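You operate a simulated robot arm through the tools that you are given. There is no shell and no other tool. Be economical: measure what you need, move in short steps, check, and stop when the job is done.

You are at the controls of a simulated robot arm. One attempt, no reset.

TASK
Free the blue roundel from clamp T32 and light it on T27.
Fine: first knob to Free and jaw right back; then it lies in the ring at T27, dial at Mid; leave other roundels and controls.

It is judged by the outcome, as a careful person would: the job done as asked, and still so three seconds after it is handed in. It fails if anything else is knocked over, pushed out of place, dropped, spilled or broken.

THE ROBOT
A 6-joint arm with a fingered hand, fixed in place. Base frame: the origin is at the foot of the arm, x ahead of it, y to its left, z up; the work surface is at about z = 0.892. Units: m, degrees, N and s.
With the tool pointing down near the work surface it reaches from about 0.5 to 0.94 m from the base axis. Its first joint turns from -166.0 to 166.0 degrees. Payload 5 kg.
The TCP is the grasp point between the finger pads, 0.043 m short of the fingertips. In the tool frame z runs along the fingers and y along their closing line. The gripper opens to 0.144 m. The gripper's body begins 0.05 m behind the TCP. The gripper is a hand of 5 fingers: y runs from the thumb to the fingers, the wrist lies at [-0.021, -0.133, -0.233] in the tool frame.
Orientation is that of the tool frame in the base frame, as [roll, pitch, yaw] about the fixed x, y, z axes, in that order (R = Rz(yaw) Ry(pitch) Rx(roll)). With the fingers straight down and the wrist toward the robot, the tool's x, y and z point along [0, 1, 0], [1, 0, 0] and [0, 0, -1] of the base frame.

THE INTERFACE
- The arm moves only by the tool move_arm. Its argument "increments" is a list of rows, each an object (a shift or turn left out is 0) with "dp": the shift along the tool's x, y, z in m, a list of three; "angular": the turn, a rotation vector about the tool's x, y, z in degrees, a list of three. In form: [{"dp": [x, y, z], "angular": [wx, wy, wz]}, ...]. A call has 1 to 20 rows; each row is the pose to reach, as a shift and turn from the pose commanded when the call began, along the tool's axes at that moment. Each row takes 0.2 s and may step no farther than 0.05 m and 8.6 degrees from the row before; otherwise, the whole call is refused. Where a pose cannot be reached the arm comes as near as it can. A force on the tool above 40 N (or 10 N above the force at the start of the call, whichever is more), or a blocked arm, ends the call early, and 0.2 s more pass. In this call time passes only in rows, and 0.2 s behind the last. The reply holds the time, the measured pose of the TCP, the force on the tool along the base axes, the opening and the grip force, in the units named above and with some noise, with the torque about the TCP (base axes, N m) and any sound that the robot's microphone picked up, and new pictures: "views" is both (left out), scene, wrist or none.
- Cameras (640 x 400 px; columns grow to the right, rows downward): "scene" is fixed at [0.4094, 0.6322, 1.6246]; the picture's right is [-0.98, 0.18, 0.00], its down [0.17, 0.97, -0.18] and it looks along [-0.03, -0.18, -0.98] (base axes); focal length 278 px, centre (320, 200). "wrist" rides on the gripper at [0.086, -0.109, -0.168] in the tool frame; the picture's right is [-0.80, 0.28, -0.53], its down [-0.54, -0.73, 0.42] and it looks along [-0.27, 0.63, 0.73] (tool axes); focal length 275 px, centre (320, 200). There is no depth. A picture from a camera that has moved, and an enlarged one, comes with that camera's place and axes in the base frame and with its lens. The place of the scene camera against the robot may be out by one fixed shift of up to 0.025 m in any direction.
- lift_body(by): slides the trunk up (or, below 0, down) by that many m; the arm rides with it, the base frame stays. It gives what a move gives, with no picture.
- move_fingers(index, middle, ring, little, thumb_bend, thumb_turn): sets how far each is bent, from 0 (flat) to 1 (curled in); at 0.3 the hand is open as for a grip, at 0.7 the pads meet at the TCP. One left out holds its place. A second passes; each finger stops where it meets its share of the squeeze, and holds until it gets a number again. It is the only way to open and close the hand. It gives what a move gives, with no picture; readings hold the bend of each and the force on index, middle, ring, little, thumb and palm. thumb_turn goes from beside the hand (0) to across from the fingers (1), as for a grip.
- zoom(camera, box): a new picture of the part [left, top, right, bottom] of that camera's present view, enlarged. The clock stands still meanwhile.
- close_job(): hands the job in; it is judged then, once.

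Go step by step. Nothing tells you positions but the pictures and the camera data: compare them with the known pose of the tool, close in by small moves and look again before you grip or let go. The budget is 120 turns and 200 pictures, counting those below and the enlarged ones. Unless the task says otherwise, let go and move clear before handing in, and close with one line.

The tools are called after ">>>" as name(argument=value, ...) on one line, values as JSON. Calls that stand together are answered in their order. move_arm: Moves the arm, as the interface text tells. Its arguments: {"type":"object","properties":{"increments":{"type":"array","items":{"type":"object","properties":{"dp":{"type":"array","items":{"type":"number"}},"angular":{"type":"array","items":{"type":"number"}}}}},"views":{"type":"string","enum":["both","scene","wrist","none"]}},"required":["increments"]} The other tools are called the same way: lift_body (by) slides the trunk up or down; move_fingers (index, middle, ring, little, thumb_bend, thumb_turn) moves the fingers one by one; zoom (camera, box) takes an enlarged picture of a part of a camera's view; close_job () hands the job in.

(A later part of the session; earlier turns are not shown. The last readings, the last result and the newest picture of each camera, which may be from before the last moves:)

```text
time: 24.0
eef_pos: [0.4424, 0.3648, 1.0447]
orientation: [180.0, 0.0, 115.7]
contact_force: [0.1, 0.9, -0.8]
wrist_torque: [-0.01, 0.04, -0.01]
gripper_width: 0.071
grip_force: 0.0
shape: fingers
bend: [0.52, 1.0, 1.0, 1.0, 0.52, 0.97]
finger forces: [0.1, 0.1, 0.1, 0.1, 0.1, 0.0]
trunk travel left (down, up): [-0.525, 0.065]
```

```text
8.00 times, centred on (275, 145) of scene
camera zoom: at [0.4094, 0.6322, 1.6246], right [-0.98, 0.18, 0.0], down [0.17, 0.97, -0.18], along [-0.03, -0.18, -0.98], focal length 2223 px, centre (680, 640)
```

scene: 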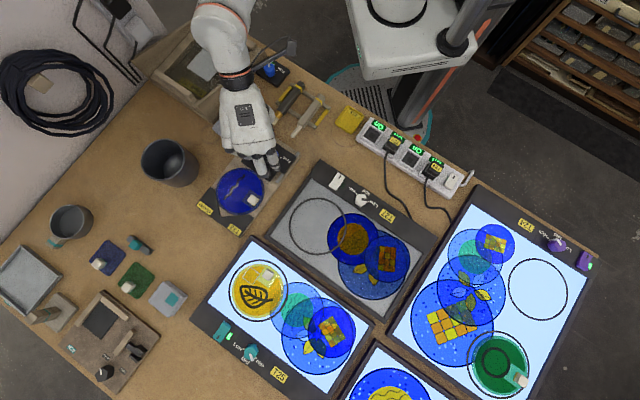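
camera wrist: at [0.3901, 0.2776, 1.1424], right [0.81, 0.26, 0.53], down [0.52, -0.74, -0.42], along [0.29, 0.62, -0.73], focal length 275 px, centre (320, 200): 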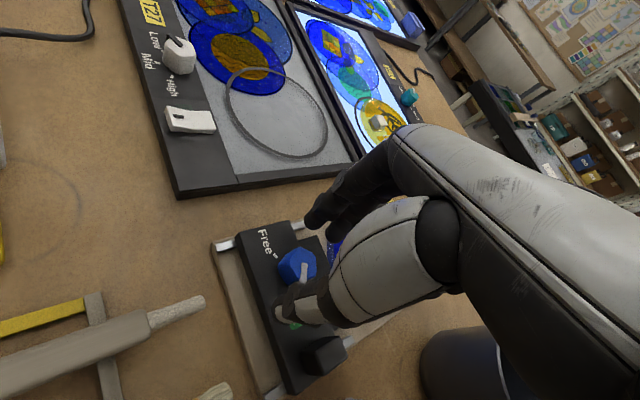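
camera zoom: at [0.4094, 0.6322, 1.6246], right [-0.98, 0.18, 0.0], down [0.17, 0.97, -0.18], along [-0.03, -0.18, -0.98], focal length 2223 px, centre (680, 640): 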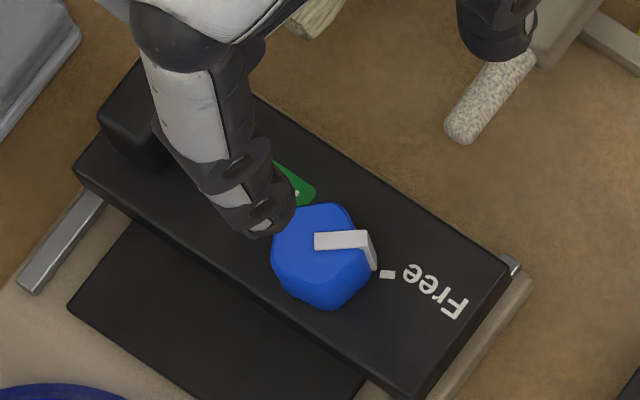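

The pointer is at or within about 10° of Free. I'll grip the knob again and use it to draw the jaw back along its rails (towards the robot), then nudge the knob the rest of the way against the stop.

>>> move_arm(increments=[{"dp": [-0.0068, 0.0296, 0.02], "angular": [0, 0, -4.4]}, {"dp": [-0.0068, 0.0296, 0.05], "angular": [0, 0, -4.4]}, {"dp": [-0.0068, 0.0296, 0.075], "angular": [0, 0, -4.4]}, {"dp": [-0.0068, 0.0296, 0.0895], "angular": [0, 0, -4.4]}], views="none")

>>> zoom(camera="wrist", box=[200, 130, 400, 330])

>>> move_fingers(index=0.7, thumb_bend=0.7)

>>> zoom(camera="wrist", box=[200, 130, 400, 330])

```text
time: 25.0
eef_pos: [0.4717, 0.3714, 0.9556]
orientation: [-179.9, -0.1, 120.1]
contact_force: [-0.8, 0.5, -0.6]
wrist_torque: [-0.01, 0.01, -0.02]
gripper_width: 0.0712
grip_force: 0.1
shape: fingers
bend: [0.52, 1.0, 1.0, 1.0, 0.52, 0.97]
finger forces: [0.0, 0.0, 0.0, 0.1, 0.1, 0.0]
trunk travel left (down, up): [-0.525, 0.065]
```

```text
2.00 times, centred on (300, 230) of wrist
camera zoom: at [0.3347, 0.3929, 1.1246], right [0.64, -0.55, 0.53], down [-0.36, -0.83, -0.42], along [0.68, 0.08, -0.73], focal length 551 px, centre (360, 140)
```

zoom: 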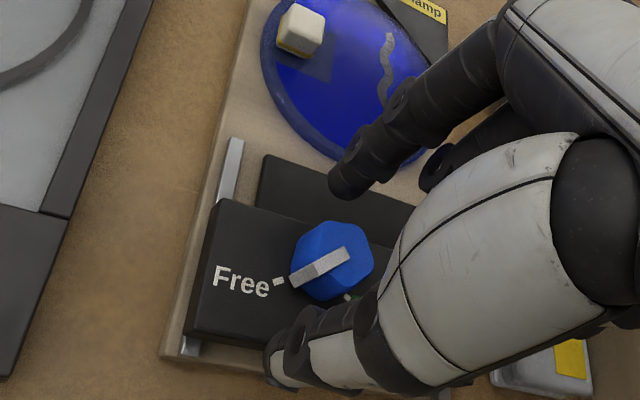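

```text
time: 26.0
eef_pos: [0.4725, 0.3732, 0.9564]
orientation: [-179.9, 0.0, 120.0]
contact_force: [0.9, -0.5, -1.7]
wrist_torque: [-0.02, -0.07, -0.04]
gripper_width: 0.0295
grip_force: 7.1
shape: fingers
bend: [0.63, 1.0, 1.0, 1.0, 0.65, 0.97]
finger forces: [6.9, 0.1, 0.0, 0.0, 6.9, 0.0]
trunk travel left (down, up): [-0.525, 0.065]
```

```text
2.00 times, centred on (300, 230) of wrist
camera zoom: at [0.3346, 0.3928, 1.1248], right [0.64, -0.55, 0.53], down [-0.36, -0.83, -0.42], along [0.68, 0.08, -0.73], focal length 551 px, centre (360, 140)
```

zoom: 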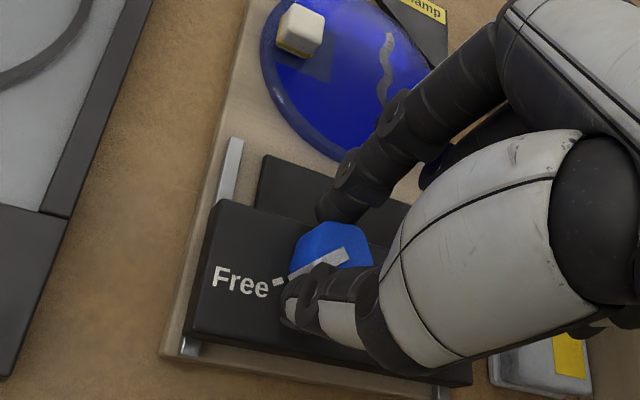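

Gripped. I'll draw the jaw back in small steps until it stops.

>>> move_arm(increments=[{"dp": [-0.001, -0.005, 0]}, {"dp": [-0.0023, -0.0097, 0]}, {"dp": [-0.0034, -0.0146, 0]}, {"dp": [-0.0045, -0.0195, 0]}, {"dp": [-0.0056, -0.0244, 0]}], views="none")

>>> zoom(camera="wrist", box=[200, 130, 400, 330])

>>> zoom(camera="scene", box=[220, 110, 320, 200])

```text
time: 27.2
eef_pos: [0.4546, 0.3562, 0.9572]
orientation: [179.9, -0.1, 120.1]
contact_force: [9.0, 7.4, 0.7]
wrist_torque: [0.35, -0.35, -0.04]
gripper_width: 0.0302
grip_force: 7.6
shape: fingers
bend: [0.6, 1.0, 1.0, 1.0, 0.68, 0.97]
finger forces: [13.8, 0.1, 0.0, 0.0, 2.2, 0.0]
trunk travel left (down, up): [-0.525, 0.065]
```

```text
2.00 times, centred on (300, 230) of wrist
camera zoom: at [0.3168, 0.3761, 1.1256], right [0.64, -0.55, 0.53], down [-0.36, -0.83, -0.42], along [0.68, 0.08, -0.73], focal length 551 px, centre (360, 140)
```

zoom: 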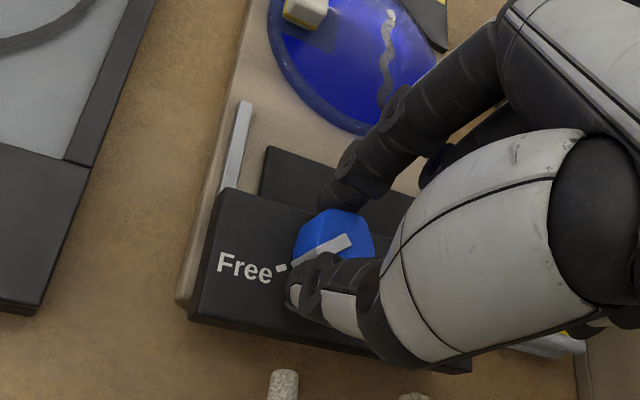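

```text
4.44 times, centred on (270, 155) of scene
camera zoom: at [0.4094, 0.6322, 1.6246], right [-0.98, 0.18, 0.0], down [0.17, 0.97, -0.18], along [-0.03, -0.18, -0.98], focal length 1235 px, centre (542, 400)
```

zoom: 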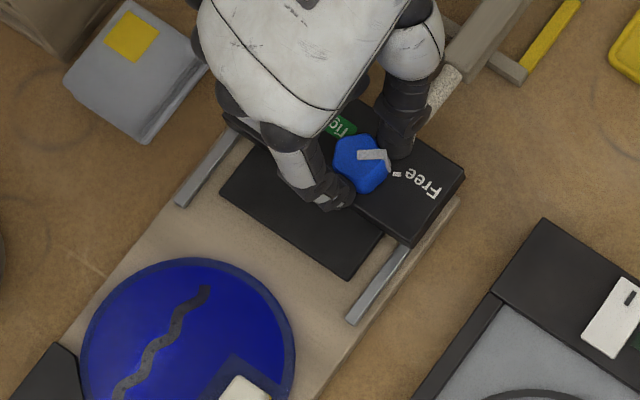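

The jaw has travelled to its stop (force rose to ~11 N). I'll relax slightly and nudge the knob a little further clockwise to be surely at Free.

>>> move_arm(increments=[{"dp": [0.0008, 0.004, 0]}, {"dp": [0.0008, 0.004, 0], "angular": [0, 0, 7]}, {"dp": [0.0008, 0.004, 0], "angular": [0, 0, 13]}], views="none")

>>> move_fingers(index=0.52, thumb_bend=0.52)

>>> zoom(camera="wrist", box=[240, 200, 340, 290])

>>> zoom(camera="scene", box=[250, 120, 300, 170])

```text
time: 28.0
eef_pos: [0.4561, 0.3578, 0.9554]
orientation: [-180.0, -0.1, 107.1]
contact_force: [0.2, 8.6, 6.1]
wrist_torque: [0.38, 0.04, 0.14]
gripper_width: 0.0294
grip_force: 9.2
shape: fingers
bend: [0.62, 1.0, 1.0, 1.0, 0.67, 0.98]
finger forces: [12.4, 0.0, 0.0, 0.0, 6.5, 0.0]
trunk travel left (down, up): [-0.525, 0.065]
```

```text
time: 29.0
eef_pos: [0.4565, 0.357, 0.9559]
orientation: [-179.9, 0.0, 107.0]
contact_force: [0.2, 0.6, 0.6]
wrist_torque: [-0.02, 0.01, 0.0]
gripper_width: 0.0705
grip_force: 0.1
shape: fingers
bend: [0.52, 1.0, 1.0, 1.0, 0.52, 0.98]
finger forces: [0.0, 0.1, 0.0, 0.1, 0.0, 0.0]
trunk travel left (down, up): [-0.525, 0.065]
```

```text
4.44 times, centred on (290, 245) of wrist
camera zoom: at [0.3272, 0.4078, 1.1246], right [0.51, -0.68, 0.53], down [-0.54, -0.73, -0.42], along [0.68, -0.07, -0.73], focal length 1224 px, centre (453, 0)
```

zoom: 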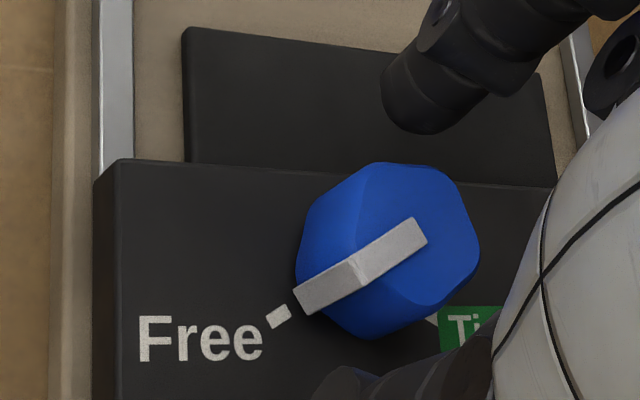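

```text
8.00 times, centred on (275, 145) of scene
camera zoom: at [0.4094, 0.6322, 1.6246], right [-0.98, 0.18, 0.0], down [0.17, 0.97, -0.18], along [-0.03, -0.18, -0.98], focal length 2223 px, centre (680, 640)
```

zoom: 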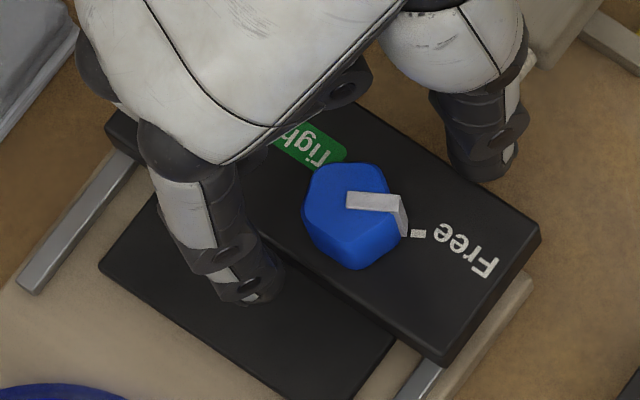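

The pointer is now exactly in line with the Free tick and the jaw is back. Next I'll rise and swing over the white cube handle on the roundel (about (0.549, 0.493)), with the closing line along the cube-to-centre direction so the disc won't tilt.

>>> move_arm(increments=[{"dp": [0, 0, -0.04]}, {"dp": [0, 0, -0.08], "angular": [0, 0, -5]}, {"dp": [0.01, 0.012, -0.08], "angular": [0, 0, -13]}, {"dp": [0.02, 0.024, -0.08], "angular": [0, 0, -21]}, {"dp": [0.03, 0.036, -0.08], "angular": [0, 0, -29]}, {"dp": [0.04, 0.048, -0.08], "angular": [0, 0, -37]}, {"dp": [0.05, 0.06, -0.08], "angular": [0, 0, -45]}, {"dp": [0.06, 0.072, -0.08], "angular": [0, 0, -53]}, {"dp": [0.07, 0.084, -0.08], "angular": [0, 0, -61]}, {"dp": [0.08, 0.096, -0.08], "angular": [0, 0, -69]}, {"dp": [0.088, 0.108, -0.08], "angular": [0, 0, -77]}, {"dp": [0.096, 0.12, -0.08], "angular": [0, 0, -85]}, {"dp": [0.1, 0.128, -0.08], "angular": [0, 0, -93]}, {"dp": [0.1059, 0.1322, -0.08], "angular": [0, 0, -101]}, {"dp": [0.1059, 0.1322, -0.08], "angular": [0, 0, -108]}, {"dp": [0.1059, 0.1322, -0.08], "angular": [0, 0, -114]}], views="both")

>>> zoom(camera="wrist", box=[200, 130, 400, 330])

>>> zoom(camera="scene", box=[190, 110, 320, 240])

```text
time: 32.4
eef_pos: [0.5509, 0.4983, 1.0364]
orientation: [179.8, 0.1, -138.8]
contact_force: [-0.4, 0.0, 0.0]
wrist_torque: [-0.01, -0.01, 0.0]
gripper_width: 0.071
grip_force: 0.1
shape: fingers
bend: [0.52, 1.0, 1.0, 1.0, 0.52, 0.98]
finger forces: [0.1, 0.0, 0.0, 0.0, 0.0, 0.1]
trunk travel left (down, up): [-0.525, 0.065]
camera wrist: at [0.5586, 0.3592, 1.2042], right [0.41, 0.74, 0.53], down [0.89, -0.19, -0.42], along [-0.21, 0.65, -0.73], focal length 275 px, centre (320, 200)
```

scene: 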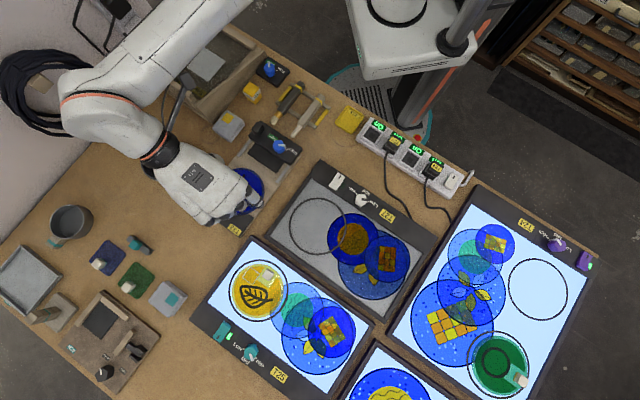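
wrist: 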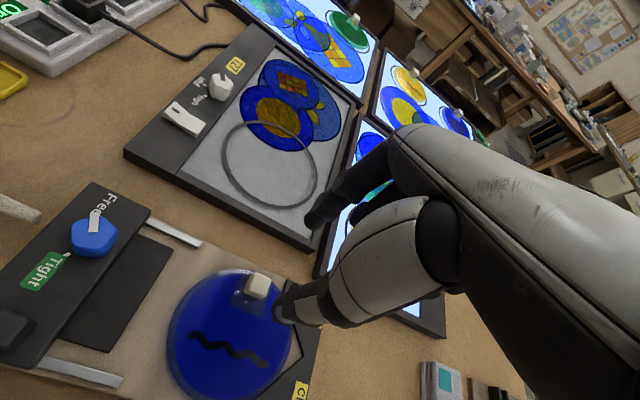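

```text
2.00 times, centred on (300, 230) of wrist
camera zoom: at [0.5586, 0.3592, 1.2042], right [0.41, 0.74, 0.53], down [0.89, -0.19, -0.42], along [-0.21, 0.65, -0.73], focal length 551 px, centre (360, 140)
```

zoom: 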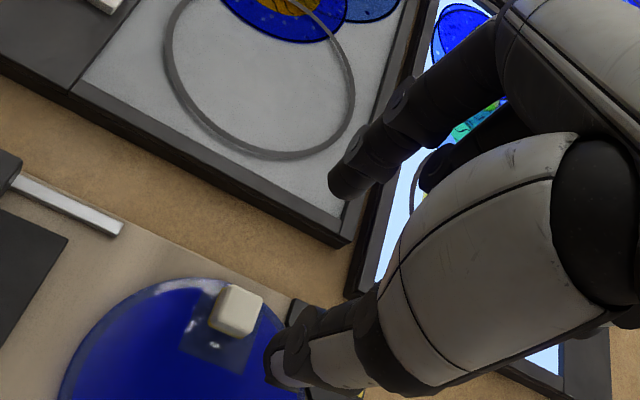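

```text
3.08 times, centred on (255, 175) of scene
camera zoom: at [0.4094, 0.6322, 1.6246], right [-0.98, 0.18, 0.0], down [0.17, 0.97, -0.18], along [-0.03, -0.18, -0.98], focal length 855 px, centre (520, 277)
```

zoom: 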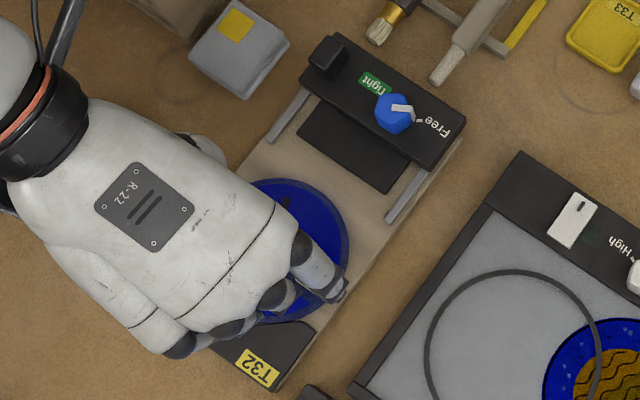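

The jaw is right back and the knob at Free. The cube's sides line up with the closing line; I'll shift about 6–8 mm and descend partway.

>>> move_arm(increments=[{"dp": [0.006, -0.008, 0.02]}, {"dp": [0.006, -0.008, 0.05]}], views="none")

>>> zoom(camera="wrist", box=[200, 130, 400, 330])

```text
time: 33.0
eef_pos: [0.5526, 0.4851, 0.9861]
orientation: [179.9, -0.1, -139.0]
contact_force: [-0.1, 0.7, 0.6]
wrist_torque: [0.02, 0.0, 0.03]
gripper_width: 0.0708
grip_force: 0.1
shape: fingers
bend: [0.52, 1.0, 1.0, 1.0, 0.52, 0.98]
finger forces: [0.0, 0.1, 0.0, 0.2, 0.1, 0.0]
trunk travel left (down, up): [-0.525, 0.065]
```

```text
2.00 times, centred on (300, 230) of wrist
camera zoom: at [0.5593, 0.3481, 1.1536], right [0.41, 0.74, 0.53], down [0.89, -0.19, -0.42], along [-0.21, 0.65, -0.73], focal length 551 px, centre (360, 140)
```

zoom: 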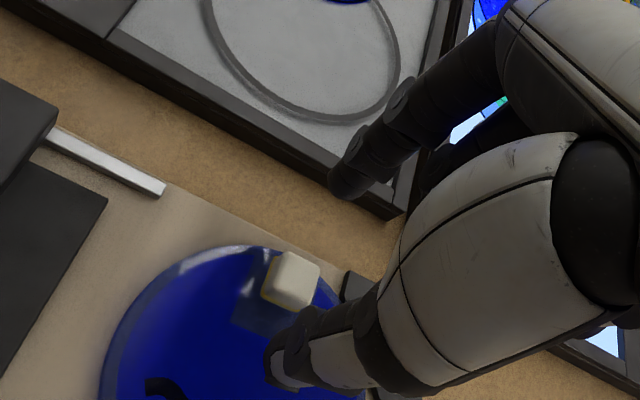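

The cube sits right on the index–thumb line. I'll descend to put the tips beside it.

>>> move_arm(increments=[{"dp": [0, 0, 0.015]}, {"dp": [0, 0, 0.03]}], views="none")

>>> zoom(camera="wrist", box=[220, 150, 380, 310])

```text
time: 33.6
eef_pos: [0.5538, 0.4884, 0.9552]
orientation: [179.9, 0.0, -139.0]
contact_force: [0.2, 0.7, 0.1]
wrist_torque: [0.01, 0.01, 0.03]
gripper_width: 0.0709
grip_force: 0.1
shape: fingers
bend: [0.52, 1.0, 1.0, 1.0, 0.52, 0.98]
finger forces: [0.0, 0.1, 0.1, 0.1, 0.1, 0.0]
trunk travel left (down, up): [-0.525, 0.065]
```

```text
2.50 times, centred on (300, 230) of wrist
camera zoom: at [0.5593, 0.3491, 1.1236], right [0.41, 0.74, 0.53], down [0.89, -0.19, -0.42], along [-0.21, 0.65, -0.73], focal length 688 px, centre (370, 125)
```

zoom: 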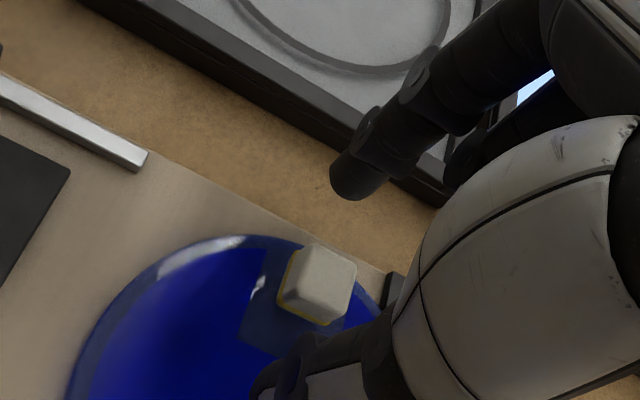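

Well centred. I'll lower 3 mm and close on the cube.

>>> move_arm(increments=[{"dp": [0.003, 0, 0.003]}], views="none")

>>> move_fingers(index=0.72, thumb_bend=0.72)

>>> zoom(camera="wrist", box=[220, 150, 380, 310])

>>> zoom(camera="scene", box=[200, 140, 300, 240])

```text
time: 34.0
eef_pos: [0.5509, 0.4862, 0.9523]
orientation: [180.0, 0.0, -139.0]
contact_force: [-0.5, 0.5, 0.0]
wrist_torque: [0.01, -0.01, 0.03]
gripper_width: 0.0707
grip_force: 0.0
shape: fingers
bend: [0.52, 1.0, 1.0, 1.0, 0.52, 0.98]
finger forces: [0.1, 0.0, 0.0, 0.0, 0.0, 0.0]
trunk travel left (down, up): [-0.525, 0.065]
```

```text
time: 35.0
eef_pos: [0.552, 0.486, 0.9522]
orientation: [-180.0, -0.1, -139.0]
contact_force: [0.3, 0.2, -0.4]
wrist_torque: [0.01, 0.01, 0.01]
gripper_width: 0.0026
grip_force: 0.0
shape: fingers
bend: [0.71, 1.0, 1.0, 1.0, 0.71, 0.97]
finger forces: [0.1, 0.0, 0.0, 0.0, 0.0, 0.0]
trunk travel left (down, up): [-0.525, 0.065]
```

```text
2.50 times, centred on (300, 230) of wrist
camera zoom: at [0.557, 0.3479, 1.1211], right [0.41, 0.74, 0.53], down [0.89, -0.19, -0.42], along [-0.21, 0.65, -0.73], focal length 688 px, centre (370, 125)
```

zoom: 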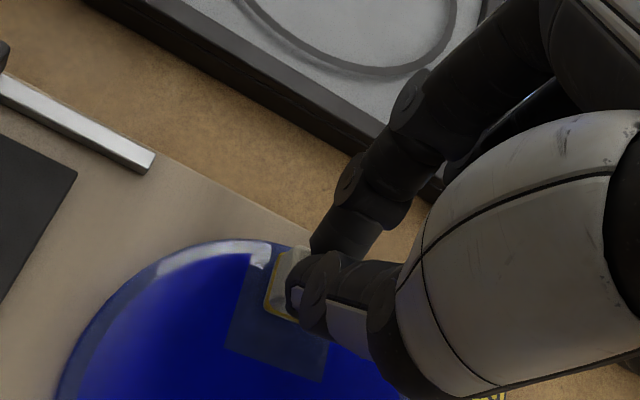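

```text
4.00 times, centred on (250, 190) of scene
camera zoom: at [0.4094, 0.6322, 1.6246], right [-0.98, 0.18, 0.0], down [0.17, 0.97, -0.18], along [-0.03, -0.18, -0.98], focal length 1112 px, centre (600, 240)
```

zoom: 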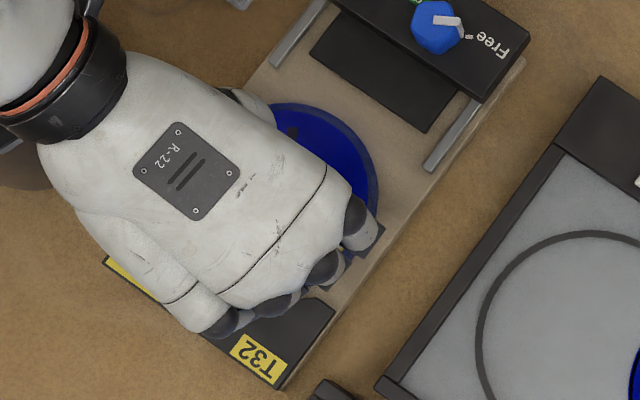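

The fingers closed without holding the cube: it seems to have slid out sideways (tool +x). I'll open, rise a bit and look.

>>> move_fingers(index=0.52, thumb_bend=0.52)

>>> move_arm(increments=[{"dp": [0, 0, -0.03]}], views="none")

>>> zoom(camera="wrist", box=[200, 130, 400, 330])

>>> zoom(camera="wrist", box=[100, 150, 360, 400])

```text
time: 36.0
eef_pos: [0.5514, 0.4869, 0.9524]
orientation: [-180.0, 0.0, -139.1]
contact_force: [0.6, 0.6, 0.0]
wrist_torque: [0.01, -0.03, 0.01]
gripper_width: 0.0707
grip_force: 0.0
shape: fingers
bend: [0.52, 1.0, 1.0, 1.0, 0.52, 0.97]
finger forces: [0.0, 0.1, 0.0, 0.1, 0.0, 0.0]
trunk travel left (down, up): [-0.525, 0.065]
```

```text
time: 36.4
eef_pos: [0.5492, 0.4857, 0.9816]
orientation: [-180.0, -0.1, -139.0]
contact_force: [-0.8, 0.3, -0.9]
wrist_torque: [0.01, 0.04, -0.01]
gripper_width: 0.0709
grip_force: 0.0
shape: fingers
bend: [0.52, 1.0, 1.0, 1.0, 0.52, 0.97]
finger forces: [0.0, 0.0, 0.1, 0.0, 0.0, 0.0]
trunk travel left (down, up): [-0.525, 0.065]
```

```text
2.00 times, centred on (300, 230) of wrist
camera zoom: at [0.5561, 0.3473, 1.1502], right [0.42, 0.74, 0.53], down [0.88, -0.19, -0.42], along [-0.21, 0.65, -0.73], focal length 551 px, centre (360, 140)
```

zoom: 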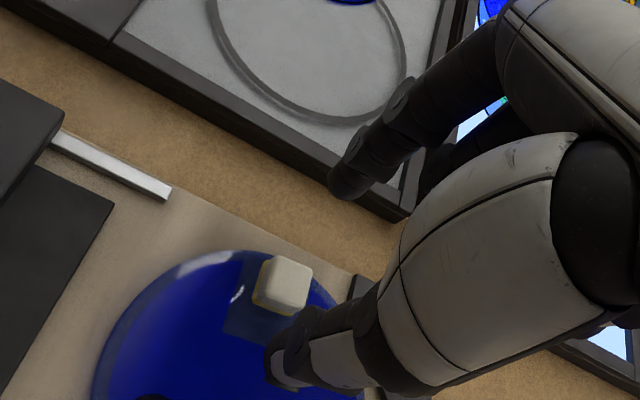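

```text
1.60 times, centred on (230, 275) of wrist
camera zoom: at [0.5561, 0.3473, 1.1502], right [0.42, 0.74, 0.53], down [0.88, -0.19, -0.42], along [-0.21, 0.65, -0.73], focal length 440 px, centre (464, 80)
```

zoom: 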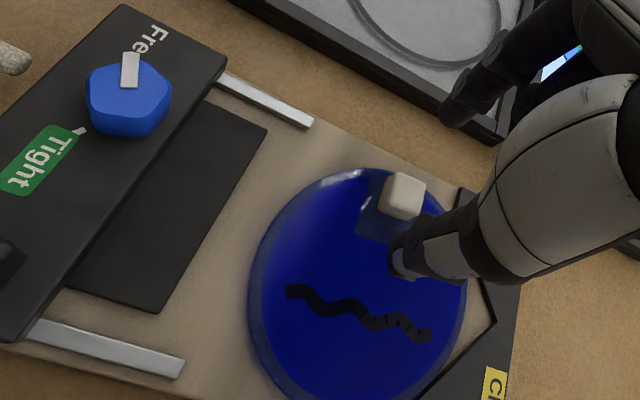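

The disc shifted a few millimetres, still flat on the clamp; the tips probably rode too high and off-centre. I'll re-centre on the cube, narrow the opening, and descend in small steps feeling for the disc.

>>> move_fingers(index=0.58, thumb_bend=0.58)

>>> move_arm(increments=[{"dp": [0.008, -0.005, 0.0]}, {"dp": [0.008, -0.005, 0.015]}], views="none")

>>> zoom(camera="wrist", box=[250, 180, 350, 280])

>>> zoom(camera="scene", box=[220, 160, 280, 220])

```text
time: 37.4
eef_pos: [0.5518, 0.4846, 0.9818]
orientation: [179.9, 0.0, -139.0]
contact_force: [-0.6, 0.1, -0.4]
wrist_torque: [0.03, 0.01, -0.01]
gripper_width: 0.0543
grip_force: 0.1
shape: fingers
bend: [0.57, 1.0, 1.0, 1.0, 0.57, 0.97]
finger forces: [0.1, 0.0, 0.1, 0.1, 0.0, 0.0]
trunk travel left (down, up): [-0.525, 0.065]
```

```text
time: 38.0
eef_pos: [0.547, 0.4758, 0.9675]
orientation: [180.0, 0.0, -139.0]
contact_force: [-0.2, -0.3, 0.3]
wrist_torque: [0.0, -0.05, -0.01]
gripper_width: 0.0538
grip_force: 0.1
shape: fingers
bend: [0.57, 1.0, 1.0, 1.0, 0.57, 0.97]
finger forces: [0.0, 0.1, 0.1, 0.0, 0.0, 0.1]
trunk travel left (down, up): [-0.525, 0.065]
```

```text
4.00 times, centred on (300, 230) of wrist
camera zoom: at [0.5538, 0.3378, 1.1357], right [0.41, 0.74, 0.53], down [0.89, -0.19, -0.42], along [-0.21, 0.65, -0.73], focal length 1101 px, centre (400, 80)
```

zoom: 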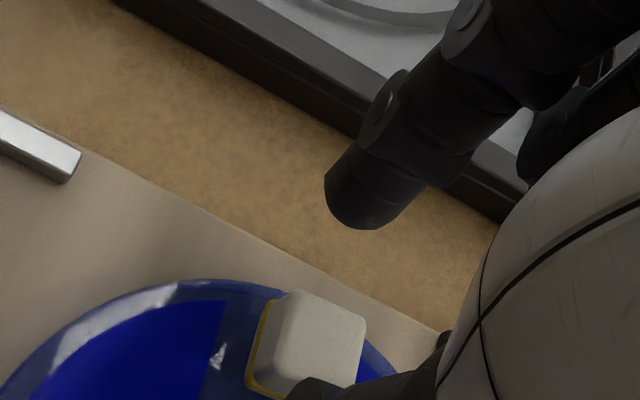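

```text
6.67 times, centred on (250, 190) of scene
camera zoom: at [0.4094, 0.6322, 1.6246], right [-0.98, 0.18, 0.0], down [0.17, 0.97, -0.18], along [-0.03, -0.18, -0.98], focal length 1852 px, centre (787, 267)
```

zoom: 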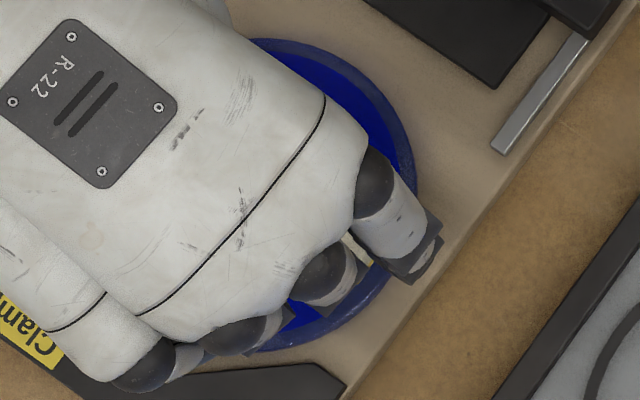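

>>> zoom(camera="wrist", box=[240, 200, 360, 320])

```text
3.33 times, centred on (300, 260) of wrist
camera zoom: at [0.5538, 0.3378, 1.1357], right [0.41, 0.74, 0.53], down [0.89, -0.19, -0.42], along [-0.21, 0.65, -0.73], focal length 918 px, centre (387, 0)
```

zoom: 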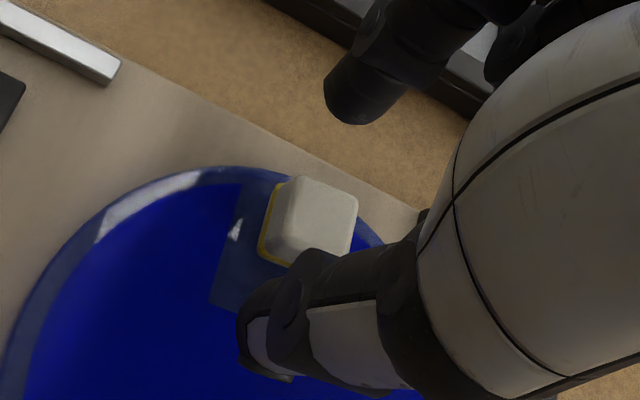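

I'll probe downward in small steps and watch the finger forces for contact with the disc.

>>> move_arm(increments=[{"dp": [0, 0, 0.006]}, {"dp": [0, 0, 0.012]}], views="none")

>>> move_arm(increments=[{"dp": [0, 0, 0.002]}], views="none")

>>> move_arm(increments=[{"dp": [0, 0, 0.002]}], views="none")

>>> zoom(camera="wrist", box=[240, 170, 360, 310])

```text
time: 38.6
eef_pos: [0.5476, 0.4767, 0.9548]
orientation: [179.9, -0.1, -138.9]
contact_force: [-0.7, -0.1, -0.4]
wrist_torque: [0.02, 0.02, 0.02]
gripper_width: 0.0538
grip_force: 0.0
shape: fingers
bend: [0.57, 1.0, 1.0, 1.0, 0.57, 0.97]
finger forces: [0.0, 0.0, 0.1, 0.1, 0.0, 0.1]
trunk travel left (down, up): [-0.525, 0.065]
```

```text
time: 39.0
eef_pos: [0.5488, 0.4762, 0.9525]
orientation: [180.0, 0.0, -139.0]
contact_force: [-0.2, -0.3, -0.2]
wrist_torque: [0.05, 0.01, -0.01]
gripper_width: 0.0537
grip_force: 0.1
shape: fingers
bend: [0.57, 1.0, 1.0, 1.0, 0.57, 0.97]
finger forces: [0.0, 0.0, 0.1, 0.0, 0.0, 0.1]
trunk travel left (down, up): [-0.525, 0.065]
```

```text
time: 39.4
eef_pos: [0.5475, 0.4767, 0.9524]
orientation: [179.9, 0.1, -139.1]
contact_force: [-0.7, -0.2, -0.6]
wrist_torque: [0.01, -0.01, -0.01]
gripper_width: 0.0539
grip_force: 0.0
shape: fingers
bend: [0.57, 1.0, 1.0, 1.0, 0.57, 0.97]
finger forces: [0.0, 0.0, 0.0, 0.0, 0.1, 0.0]
trunk travel left (down, up): [-0.525, 0.065]
```

```text
2.86 times, centred on (300, 240) of wrist
camera zoom: at [0.5539, 0.3378, 1.1199], right [0.41, 0.74, 0.53], down [0.89, -0.19, -0.42], along [-0.21, 0.65, -0.73], focal length 786 px, centre (377, 86)
```

zoom: 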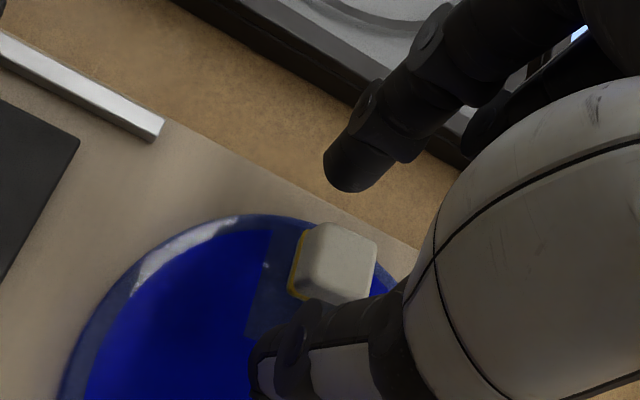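

>>> move_arm(increments=[{"dp": [0, 0, 0.002]}], views="none")

>>> move_arm(increments=[{"dp": [0, 0, 0.002]}], views="none")

>>> zoom(camera="wrist", box=[240, 170, 360, 310])

>>> zoom(camera="scene", box=[220, 160, 280, 220])

```text
time: 39.8
eef_pos: [0.5479, 0.4752, 0.9495]
orientation: [179.9, -0.1, -139.0]
contact_force: [0.0, 0.2, -0.7]
wrist_torque: [-0.03, -0.01, 0.0]
gripper_width: 0.0539
grip_force: 0.1
shape: fingers
bend: [0.57, 1.0, 1.0, 1.0, 0.57, 0.97]
finger forces: [0.0, 0.0, 0.0, 0.0, 0.0, 0.0]
trunk travel left (down, up): [-0.525, 0.065]
```

```text
time: 40.2
eef_pos: [0.5482, 0.4769, 0.9481]
orientation: [179.9, 0.1, -139.1]
contact_force: [-0.1, 0.5, 0.1]
wrist_torque: [0.01, -0.01, -0.01]
gripper_width: 0.054
grip_force: 0.1
shape: fingers
bend: [0.57, 1.0, 1.0, 1.0, 0.57, 0.97]
finger forces: [0.0, 0.1, 0.0, 0.1, 0.0, 0.0]
trunk travel left (down, up): [-0.525, 0.065]
```

```text
2.86 times, centred on (300, 240) of wrist
camera zoom: at [0.554, 0.3382, 1.1161], right [0.41, 0.74, 0.53], down [0.89, -0.19, -0.42], along [-0.21, 0.65, -0.73], focal length 786 px, centre (377, 86)
```

zoom: 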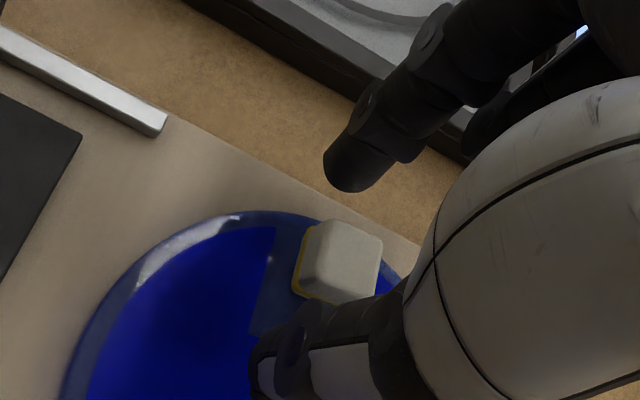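

```text
6.67 times, centred on (250, 190) of scene
camera zoom: at [0.4094, 0.6322, 1.6246], right [-0.98, 0.18, 0.0], down [0.17, 0.97, -0.18], along [-0.03, -0.18, -0.98], focal length 1852 px, centre (787, 267)
```

zoom: 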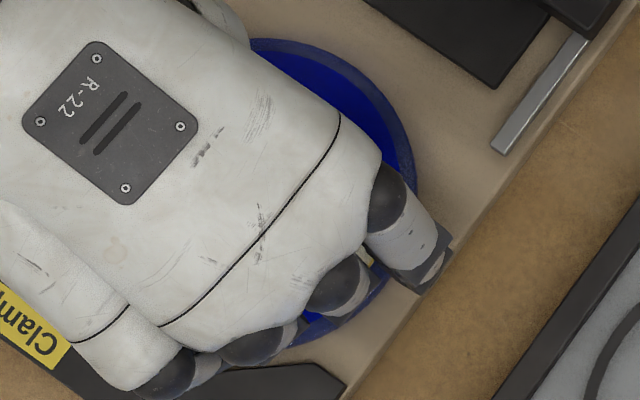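

By direct comparison in the picture, the cube lies ~7 mm to tool −x and ~8 mm to +y of the pinch centre. I'll correct that, check again, then close.

>>> move_arm(increments=[{"dp": [-0.0065, 0.007, 0]}], views="none")

>>> zoom(camera="wrist", box=[240, 170, 360, 310])

```text
time: 40.6
eef_pos: [0.5493, 0.4867, 0.9472]
orientation: [179.8, -0.1, -139.1]
contact_force: [0.5, -0.7, 0.4]
wrist_torque: [0.0, 0.03, -0.01]
gripper_width: 0.0539
grip_force: 0.1
shape: fingers
bend: [0.57, 1.0, 1.0, 1.0, 0.57, 0.97]
finger forces: [0.1, 0.0, 0.1, 0.1, 0.0, 0.1]
trunk travel left (down, up): [-0.525, 0.065]
```

```text
2.86 times, centred on (300, 240) of wrist
camera zoom: at [0.5544, 0.3483, 1.1155], right [0.41, 0.74, 0.53], down [0.89, -0.19, -0.42], along [-0.21, 0.65, -0.73], focal length 786 px, centre (377, 86)
```

zoom: 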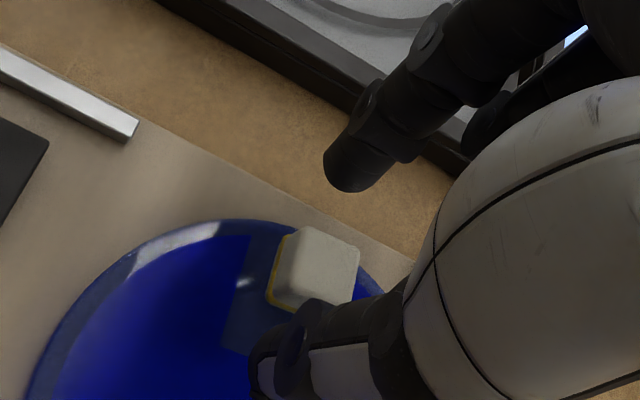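

Now aligned. Closing on the cube.

>>> move_fingers(index=0.72, thumb_bend=0.72)

>>> zoom(camera="wrist", box=[240, 170, 360, 310])

```text
time: 41.6
eef_pos: [0.5479, 0.4856, 0.9477]
orientation: [-180.0, 0.0, -138.9]
contact_force: [-0.2, -0.3, -0.6]
wrist_torque: [-0.03, 0.01, 0.0]
gripper_width: 0.0207
grip_force: 6.3
shape: fingers
bend: [0.65, 1.0, 1.0, 1.0, 0.67, 0.97]
finger forces: [6.1, 0.1, 0.0, 0.1, 6.3, 0.1]
trunk travel left (down, up): [-0.525, 0.065]
```

```text
2.86 times, centred on (300, 240) of wrist
camera zoom: at [0.5544, 0.3484, 1.1158], right [0.41, 0.74, 0.53], down [0.89, -0.19, -0.42], along [-0.21, 0.65, -0.73], focal length 786 px, centre (377, 86)
```

zoom: 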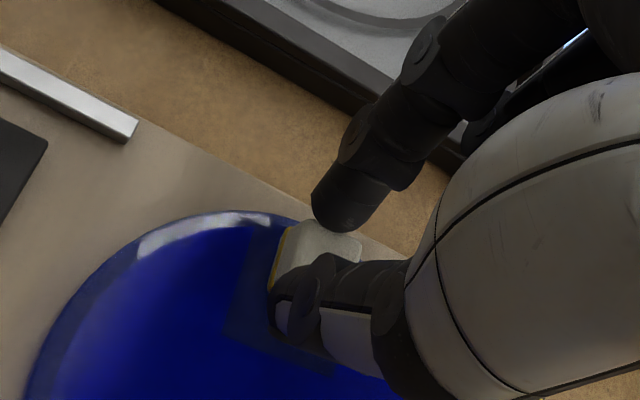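

The cube is held, 6 N each side and 21 mm wide. I'll lift 10 mm and check tilt.

>>> move_arm(increments=[{"dp": [0, 0, -0.005]}, {"dp": [0, 0, -0.01]}], views="none")

>>> zoom(camera="wrist", box=[140, 150, 380, 400])

>>> zoom(camera="scene", box=[190, 120, 310, 240])

```text
time: 42.2
eef_pos: [0.5498, 0.4853, 0.9579]
orientation: [-180.0, 0.1, -139.0]
contact_force: [0.5, -0.2, -0.5]
wrist_torque: [0.01, 0.01, 0.03]
gripper_width: 0.0033
grip_force: 0.0
shape: fingers
bend: [0.71, 1.0, 1.0, 1.0, 0.71, 0.97]
finger forces: [0.1, 0.0, 0.0, 0.0, 0.0, 0.0]
trunk travel left (down, up): [-0.525, 0.065]
```

```text
1.60 times, centred on (260, 275) of wrist
camera zoom: at [0.5546, 0.3473, 1.1262], right [0.41, 0.74, 0.53], down [0.89, -0.19, -0.42], along [-0.21, 0.65, -0.73], focal length 440 px, centre (416, 80)
```

zoom: 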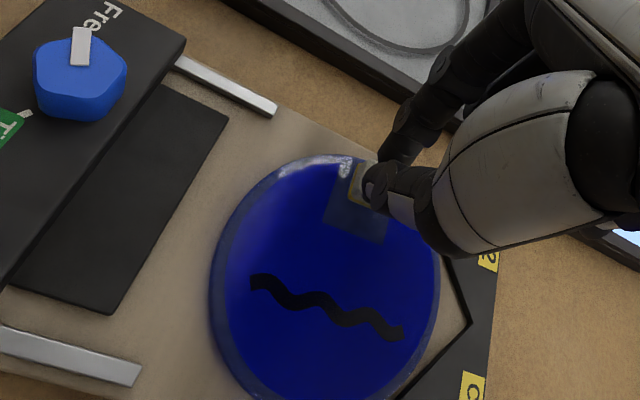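

```text
3.33 times, centred on (250, 180) of scene
camera zoom: at [0.4094, 0.6322, 1.6246], right [-0.98, 0.18, 0.0], down [0.17, 0.97, -0.18], along [-0.03, -0.18, -0.98], focal length 926 px, centre (553, 267)
```

zoom: 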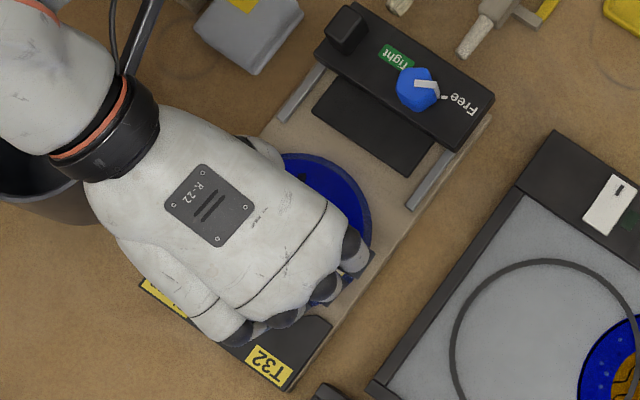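

It slipped off the top: the grip was too shallow. I'll open, go deeper, and feel for the disc before closing.

>>> move_fingers(index=0.57, thumb_bend=0.57)

>>> move_arm(increments=[{"dp": [0, 0, 0.008]}, {"dp": [0, 0, 0.014]}], views="none")

>>> zoom(camera="wrist", box=[240, 170, 360, 310])

>>> move_arm(increments=[{"dp": [0, 0, 0.002]}], views="none")

```text
time: 43.2
eef_pos: [0.5493, 0.4843, 0.9587]
orientation: [-179.9, -0.1, -139.0]
contact_force: [0.1, -0.1, 0.0]
wrist_torque: [0.02, 0.0, -0.02]
gripper_width: 0.0563
grip_force: 0.1
shape: fingers
bend: [0.56, 1.0, 1.0, 1.0, 0.56, 0.97]
finger forces: [0.1, 0.1, 0.0, 0.0, 0.1, 0.1]
trunk travel left (down, up): [-0.525, 0.065]
```

```text
time: 43.8
eef_pos: [0.5481, 0.4858, 0.9447]
orientation: [179.9, 0.0, -139.0]
contact_force: [-0.3, 0.3, 0.8]
wrist_torque: [0.02, 0.0, 0.0]
gripper_width: 0.0564
grip_force: 0.1
shape: fingers
bend: [0.56, 1.0, 1.0, 1.0, 0.56, 0.97]
finger forces: [0.1, 0.0, 0.1, 0.0, 0.0, 0.0]
trunk travel left (down, up): [-0.525, 0.065]
```

```text
2.86 times, centred on (300, 240) of wrist
camera zoom: at [0.5546, 0.3479, 1.1123], right [0.41, 0.74, 0.53], down [0.89, -0.19, -0.42], along [-0.21, 0.65, -0.73], focal length 786 px, centre (377, 86)
```

zoom: 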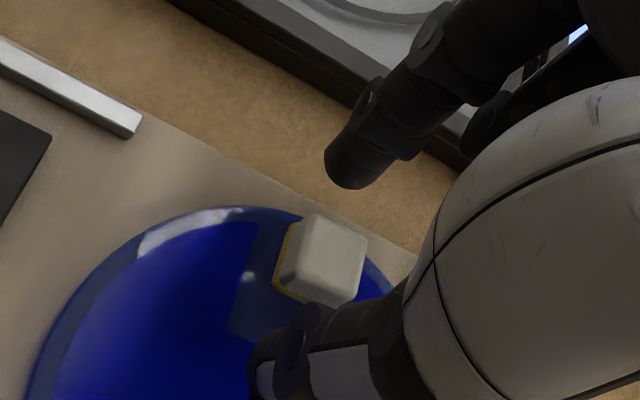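

```text
time: 44.2
eef_pos: [0.5489, 0.4858, 0.942]
orientation: [179.8, 0.1, -139.0]
contact_force: [-0.1, -0.2, 0.2]
wrist_torque: [0.0, 0.01, 0.01]
gripper_width: 0.0565
grip_force: 0.1
shape: fingers
bend: [0.56, 1.0, 1.0, 1.0, 0.56, 0.97]
finger forces: [0.1, 0.1, 0.0, 0.1, 0.0, 0.0]
trunk travel left (down, up): [-0.525, 0.065]
```

>>> move_arm(increments=[{"dp": [0, 0, 0.002]}], views="none")

>>> move_arm(increments=[{"dp": [0, 0, 0.002]}], views="none")

>>> zoom(camera="wrist", box=[240, 170, 360, 310])

```text
time: 44.6
eef_pos: [0.5491, 0.4848, 0.94]
orientation: [179.9, 0.0, -138.9]
contact_force: [-0.8, -0.1, -0.8]
wrist_torque: [-0.01, -0.02, 0.0]
gripper_width: 0.0561
grip_force: 0.1
shape: fingers
bend: [0.56, 1.0, 1.0, 1.0, 0.56, 0.97]
finger forces: [0.1, 0.0, 0.1, 0.0, 0.1, 0.0]
trunk travel left (down, up): [-0.525, 0.065]
```

```text
time: 45.0
eef_pos: [0.5484, 0.4855, 0.9387]
orientation: [179.9, 0.0, -139.0]
contact_force: [0.5, 0.5, -0.5]
wrist_torque: [-0.01, 0.01, 0.02]
gripper_width: 0.0564
grip_force: 0.1
shape: fingers
bend: [0.56, 1.0, 1.0, 1.0, 0.56, 0.97]
finger forces: [0.0, 0.0, 0.0, 0.1, 0.0, 0.0]
trunk travel left (down, up): [-0.525, 0.065]
```

```text
2.86 times, centred on (300, 240) of wrist
camera zoom: at [0.5546, 0.3479, 1.1063], right [0.41, 0.74, 0.53], down [0.89, -0.19, -0.42], along [-0.21, 0.65, -0.73], focal length 786 px, centre (377, 86)
```

zoom: 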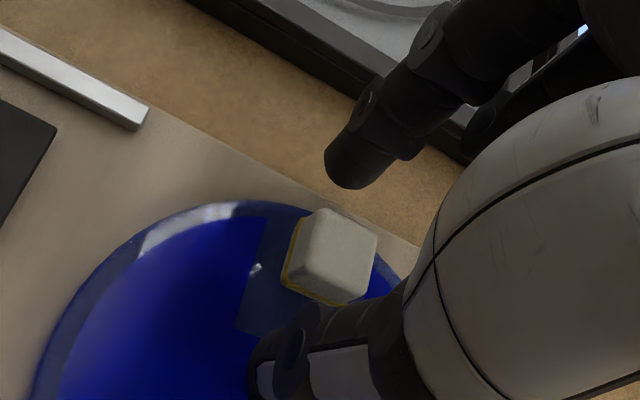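

>>> move_arm(increments=[{"dp": [0, 0, 0.002]}], views="none")

>>> move_arm(increments=[{"dp": [0, 0, 0.002]}], views="none")

>>> zoom(camera="wrist", box=[240, 170, 360, 310])

```text
time: 45.4
eef_pos: [0.5492, 0.4859, 0.9376]
orientation: [179.9, 0.1, -139.0]
contact_force: [-0.1, 0.1, 0.0]
wrist_torque: [-0.01, -0.01, -0.01]
gripper_width: 0.056
grip_force: 0.1
shape: fingers
bend: [0.56, 1.0, 1.0, 1.0, 0.56, 0.97]
finger forces: [0.0, 0.0, 0.0, 0.0, 0.3, 0.0]
trunk travel left (down, up): [-0.525, 0.065]
```

```text
time: 45.8
eef_pos: [0.5484, 0.4862, 0.936]
orientation: [179.9, 0.0, -138.9]
contact_force: [0.6, 1.0, 8.3]
wrist_torque: [-0.38, -0.19, 0.0]
gripper_width: 0.0567
grip_force: 4.2
shape: fingers
bend: [0.56, 1.0, 1.0, 1.0, 0.56, 0.98]
finger forces: [0.0, 0.1, 0.1, 0.0, 9.0, 0.0]
trunk travel left (down, up): [-0.525, 0.065]
```

```text
2.86 times, centred on (300, 240) of wrist
camera zoom: at [0.5542, 0.3478, 1.1044], right [0.41, 0.74, 0.54], down [0.89, -0.19, -0.42], along [-0.21, 0.65, -0.73], focal length 786 px, centre (377, 86)
```

zoom: 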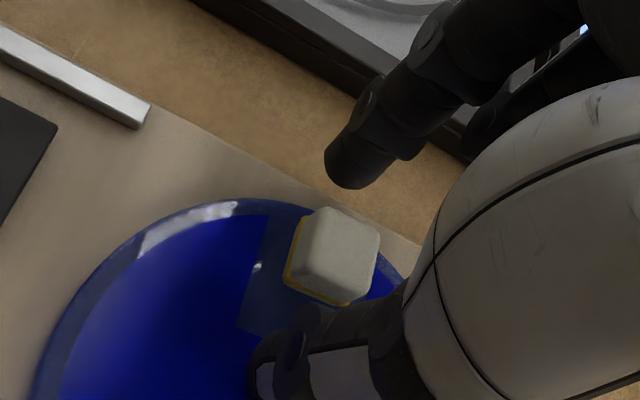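

The thumb just touched the disc, so I now know its height. I'll back up 2 mm, fine-centre, and close deeper on the cube.

>>> move_arm(increments=[{"dp": [-0.003, 0.003, -0.0025]}], views="none")

>>> move_fingers(index=0.74, thumb_bend=0.74)

>>> zoom(camera="wrist", box=[240, 170, 360, 310])

```text
time: 46.2
eef_pos: [0.5488, 0.4895, 0.9357]
orientation: [180.0, -0.1, -139.0]
contact_force: [0.1, -2.2, 4.8]
wrist_torque: [-0.24, -0.09, -0.04]
gripper_width: 0.0583
grip_force: 2.7
shape: fingers
bend: [0.56, 1.0, 1.0, 1.0, 0.55, 0.97]
finger forces: [0.1, 0.0, 0.1, 0.0, 5.0, 0.0]
trunk travel left (down, up): [-0.525, 0.065]
```

```text
time: 47.2
eef_pos: [0.5493, 0.4904, 0.9355]
orientation: [179.9, 0.1, -139.0]
contact_force: [1.1, -1.0, -0.6]
wrist_torque: [0.05, 0.03, 0.0]
gripper_width: 0.023
grip_force: 10.6
shape: fingers
bend: [0.64, 1.0, 1.0, 1.0, 0.68, 0.97]
finger forces: [10.2, 0.1, 0.1, 0.0, 11.3, 0.0]
trunk travel left (down, up): [-0.525, 0.065]
```

```text
2.86 times, centred on (300, 240) of wrist
camera zoom: at [0.5551, 0.352, 1.1046], right [0.41, 0.74, 0.53], down [0.89, -0.19, -0.42], along [-0.21, 0.65, -0.73], focal length 786 px, centre (377, 86)
```

zoom: 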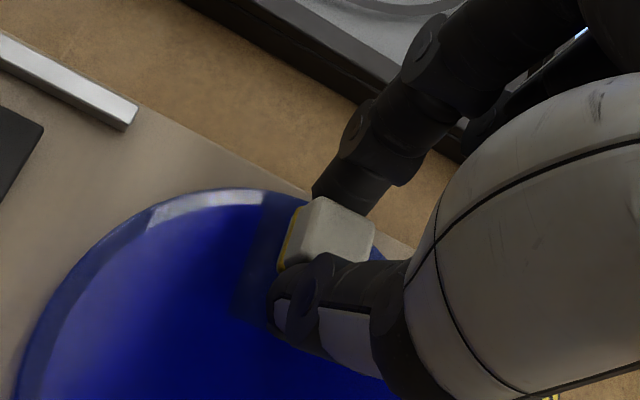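

A firm, deeper grip (10–11 N). I'll lift 12 mm and check.

>>> move_arm(increments=[{"dp": [0, 0, -0.004]}, {"dp": [0, 0, -0.008]}, {"dp": [0, 0, -0.012]}], views="none")

>>> zoom(camera="wrist", box=[140, 150, 380, 400])

>>> zoom(camera="scene", box=[190, 120, 310, 240])

```text
time: 48.0
eef_pos: [0.5486, 0.4895, 0.9485]
orientation: [-179.9, -0.1, -139.0]
contact_force: [-0.8, 0.2, -1.1]
wrist_torque: [0.05, 0.07, 0.0]
gripper_width: 0.0232
grip_force: 10.6
shape: fingers
bend: [0.64, 1.0, 1.0, 1.0, 0.68, 0.97]
finger forces: [10.3, 0.0, 0.0, 0.1, 11.3, 0.0]
trunk travel left (down, up): [-0.525, 0.065]
```

```text
1.60 times, centred on (260, 275) of wrist
camera zoom: at [0.5541, 0.3514, 1.1166], right [0.42, 0.74, 0.53], down [0.89, -0.19, -0.42], along [-0.21, 0.65, -0.73], focal length 440 px, centre (416, 80)
```

zoom: 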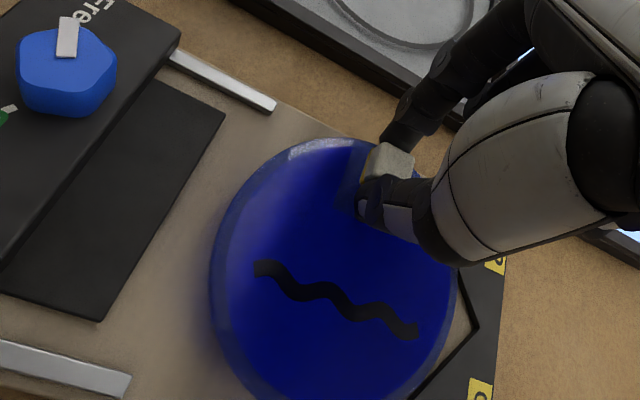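

```text
3.33 times, centred on (250, 180) of scene
camera zoom: at [0.4094, 0.6322, 1.6246], right [-0.98, 0.18, 0.0], down [0.17, 0.97, -0.18], along [-0.03, -0.18, -0.98], focal length 926 px, centre (553, 267)
```

zoom: 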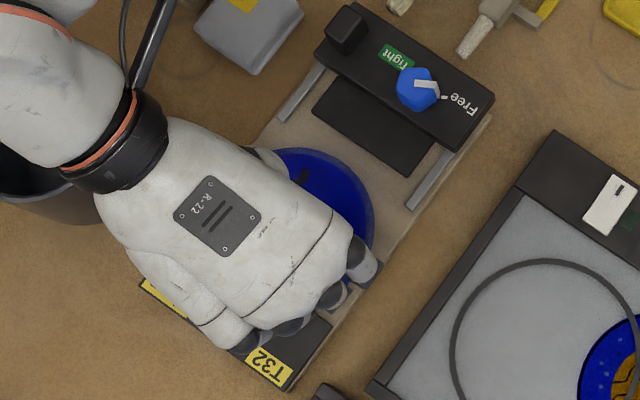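

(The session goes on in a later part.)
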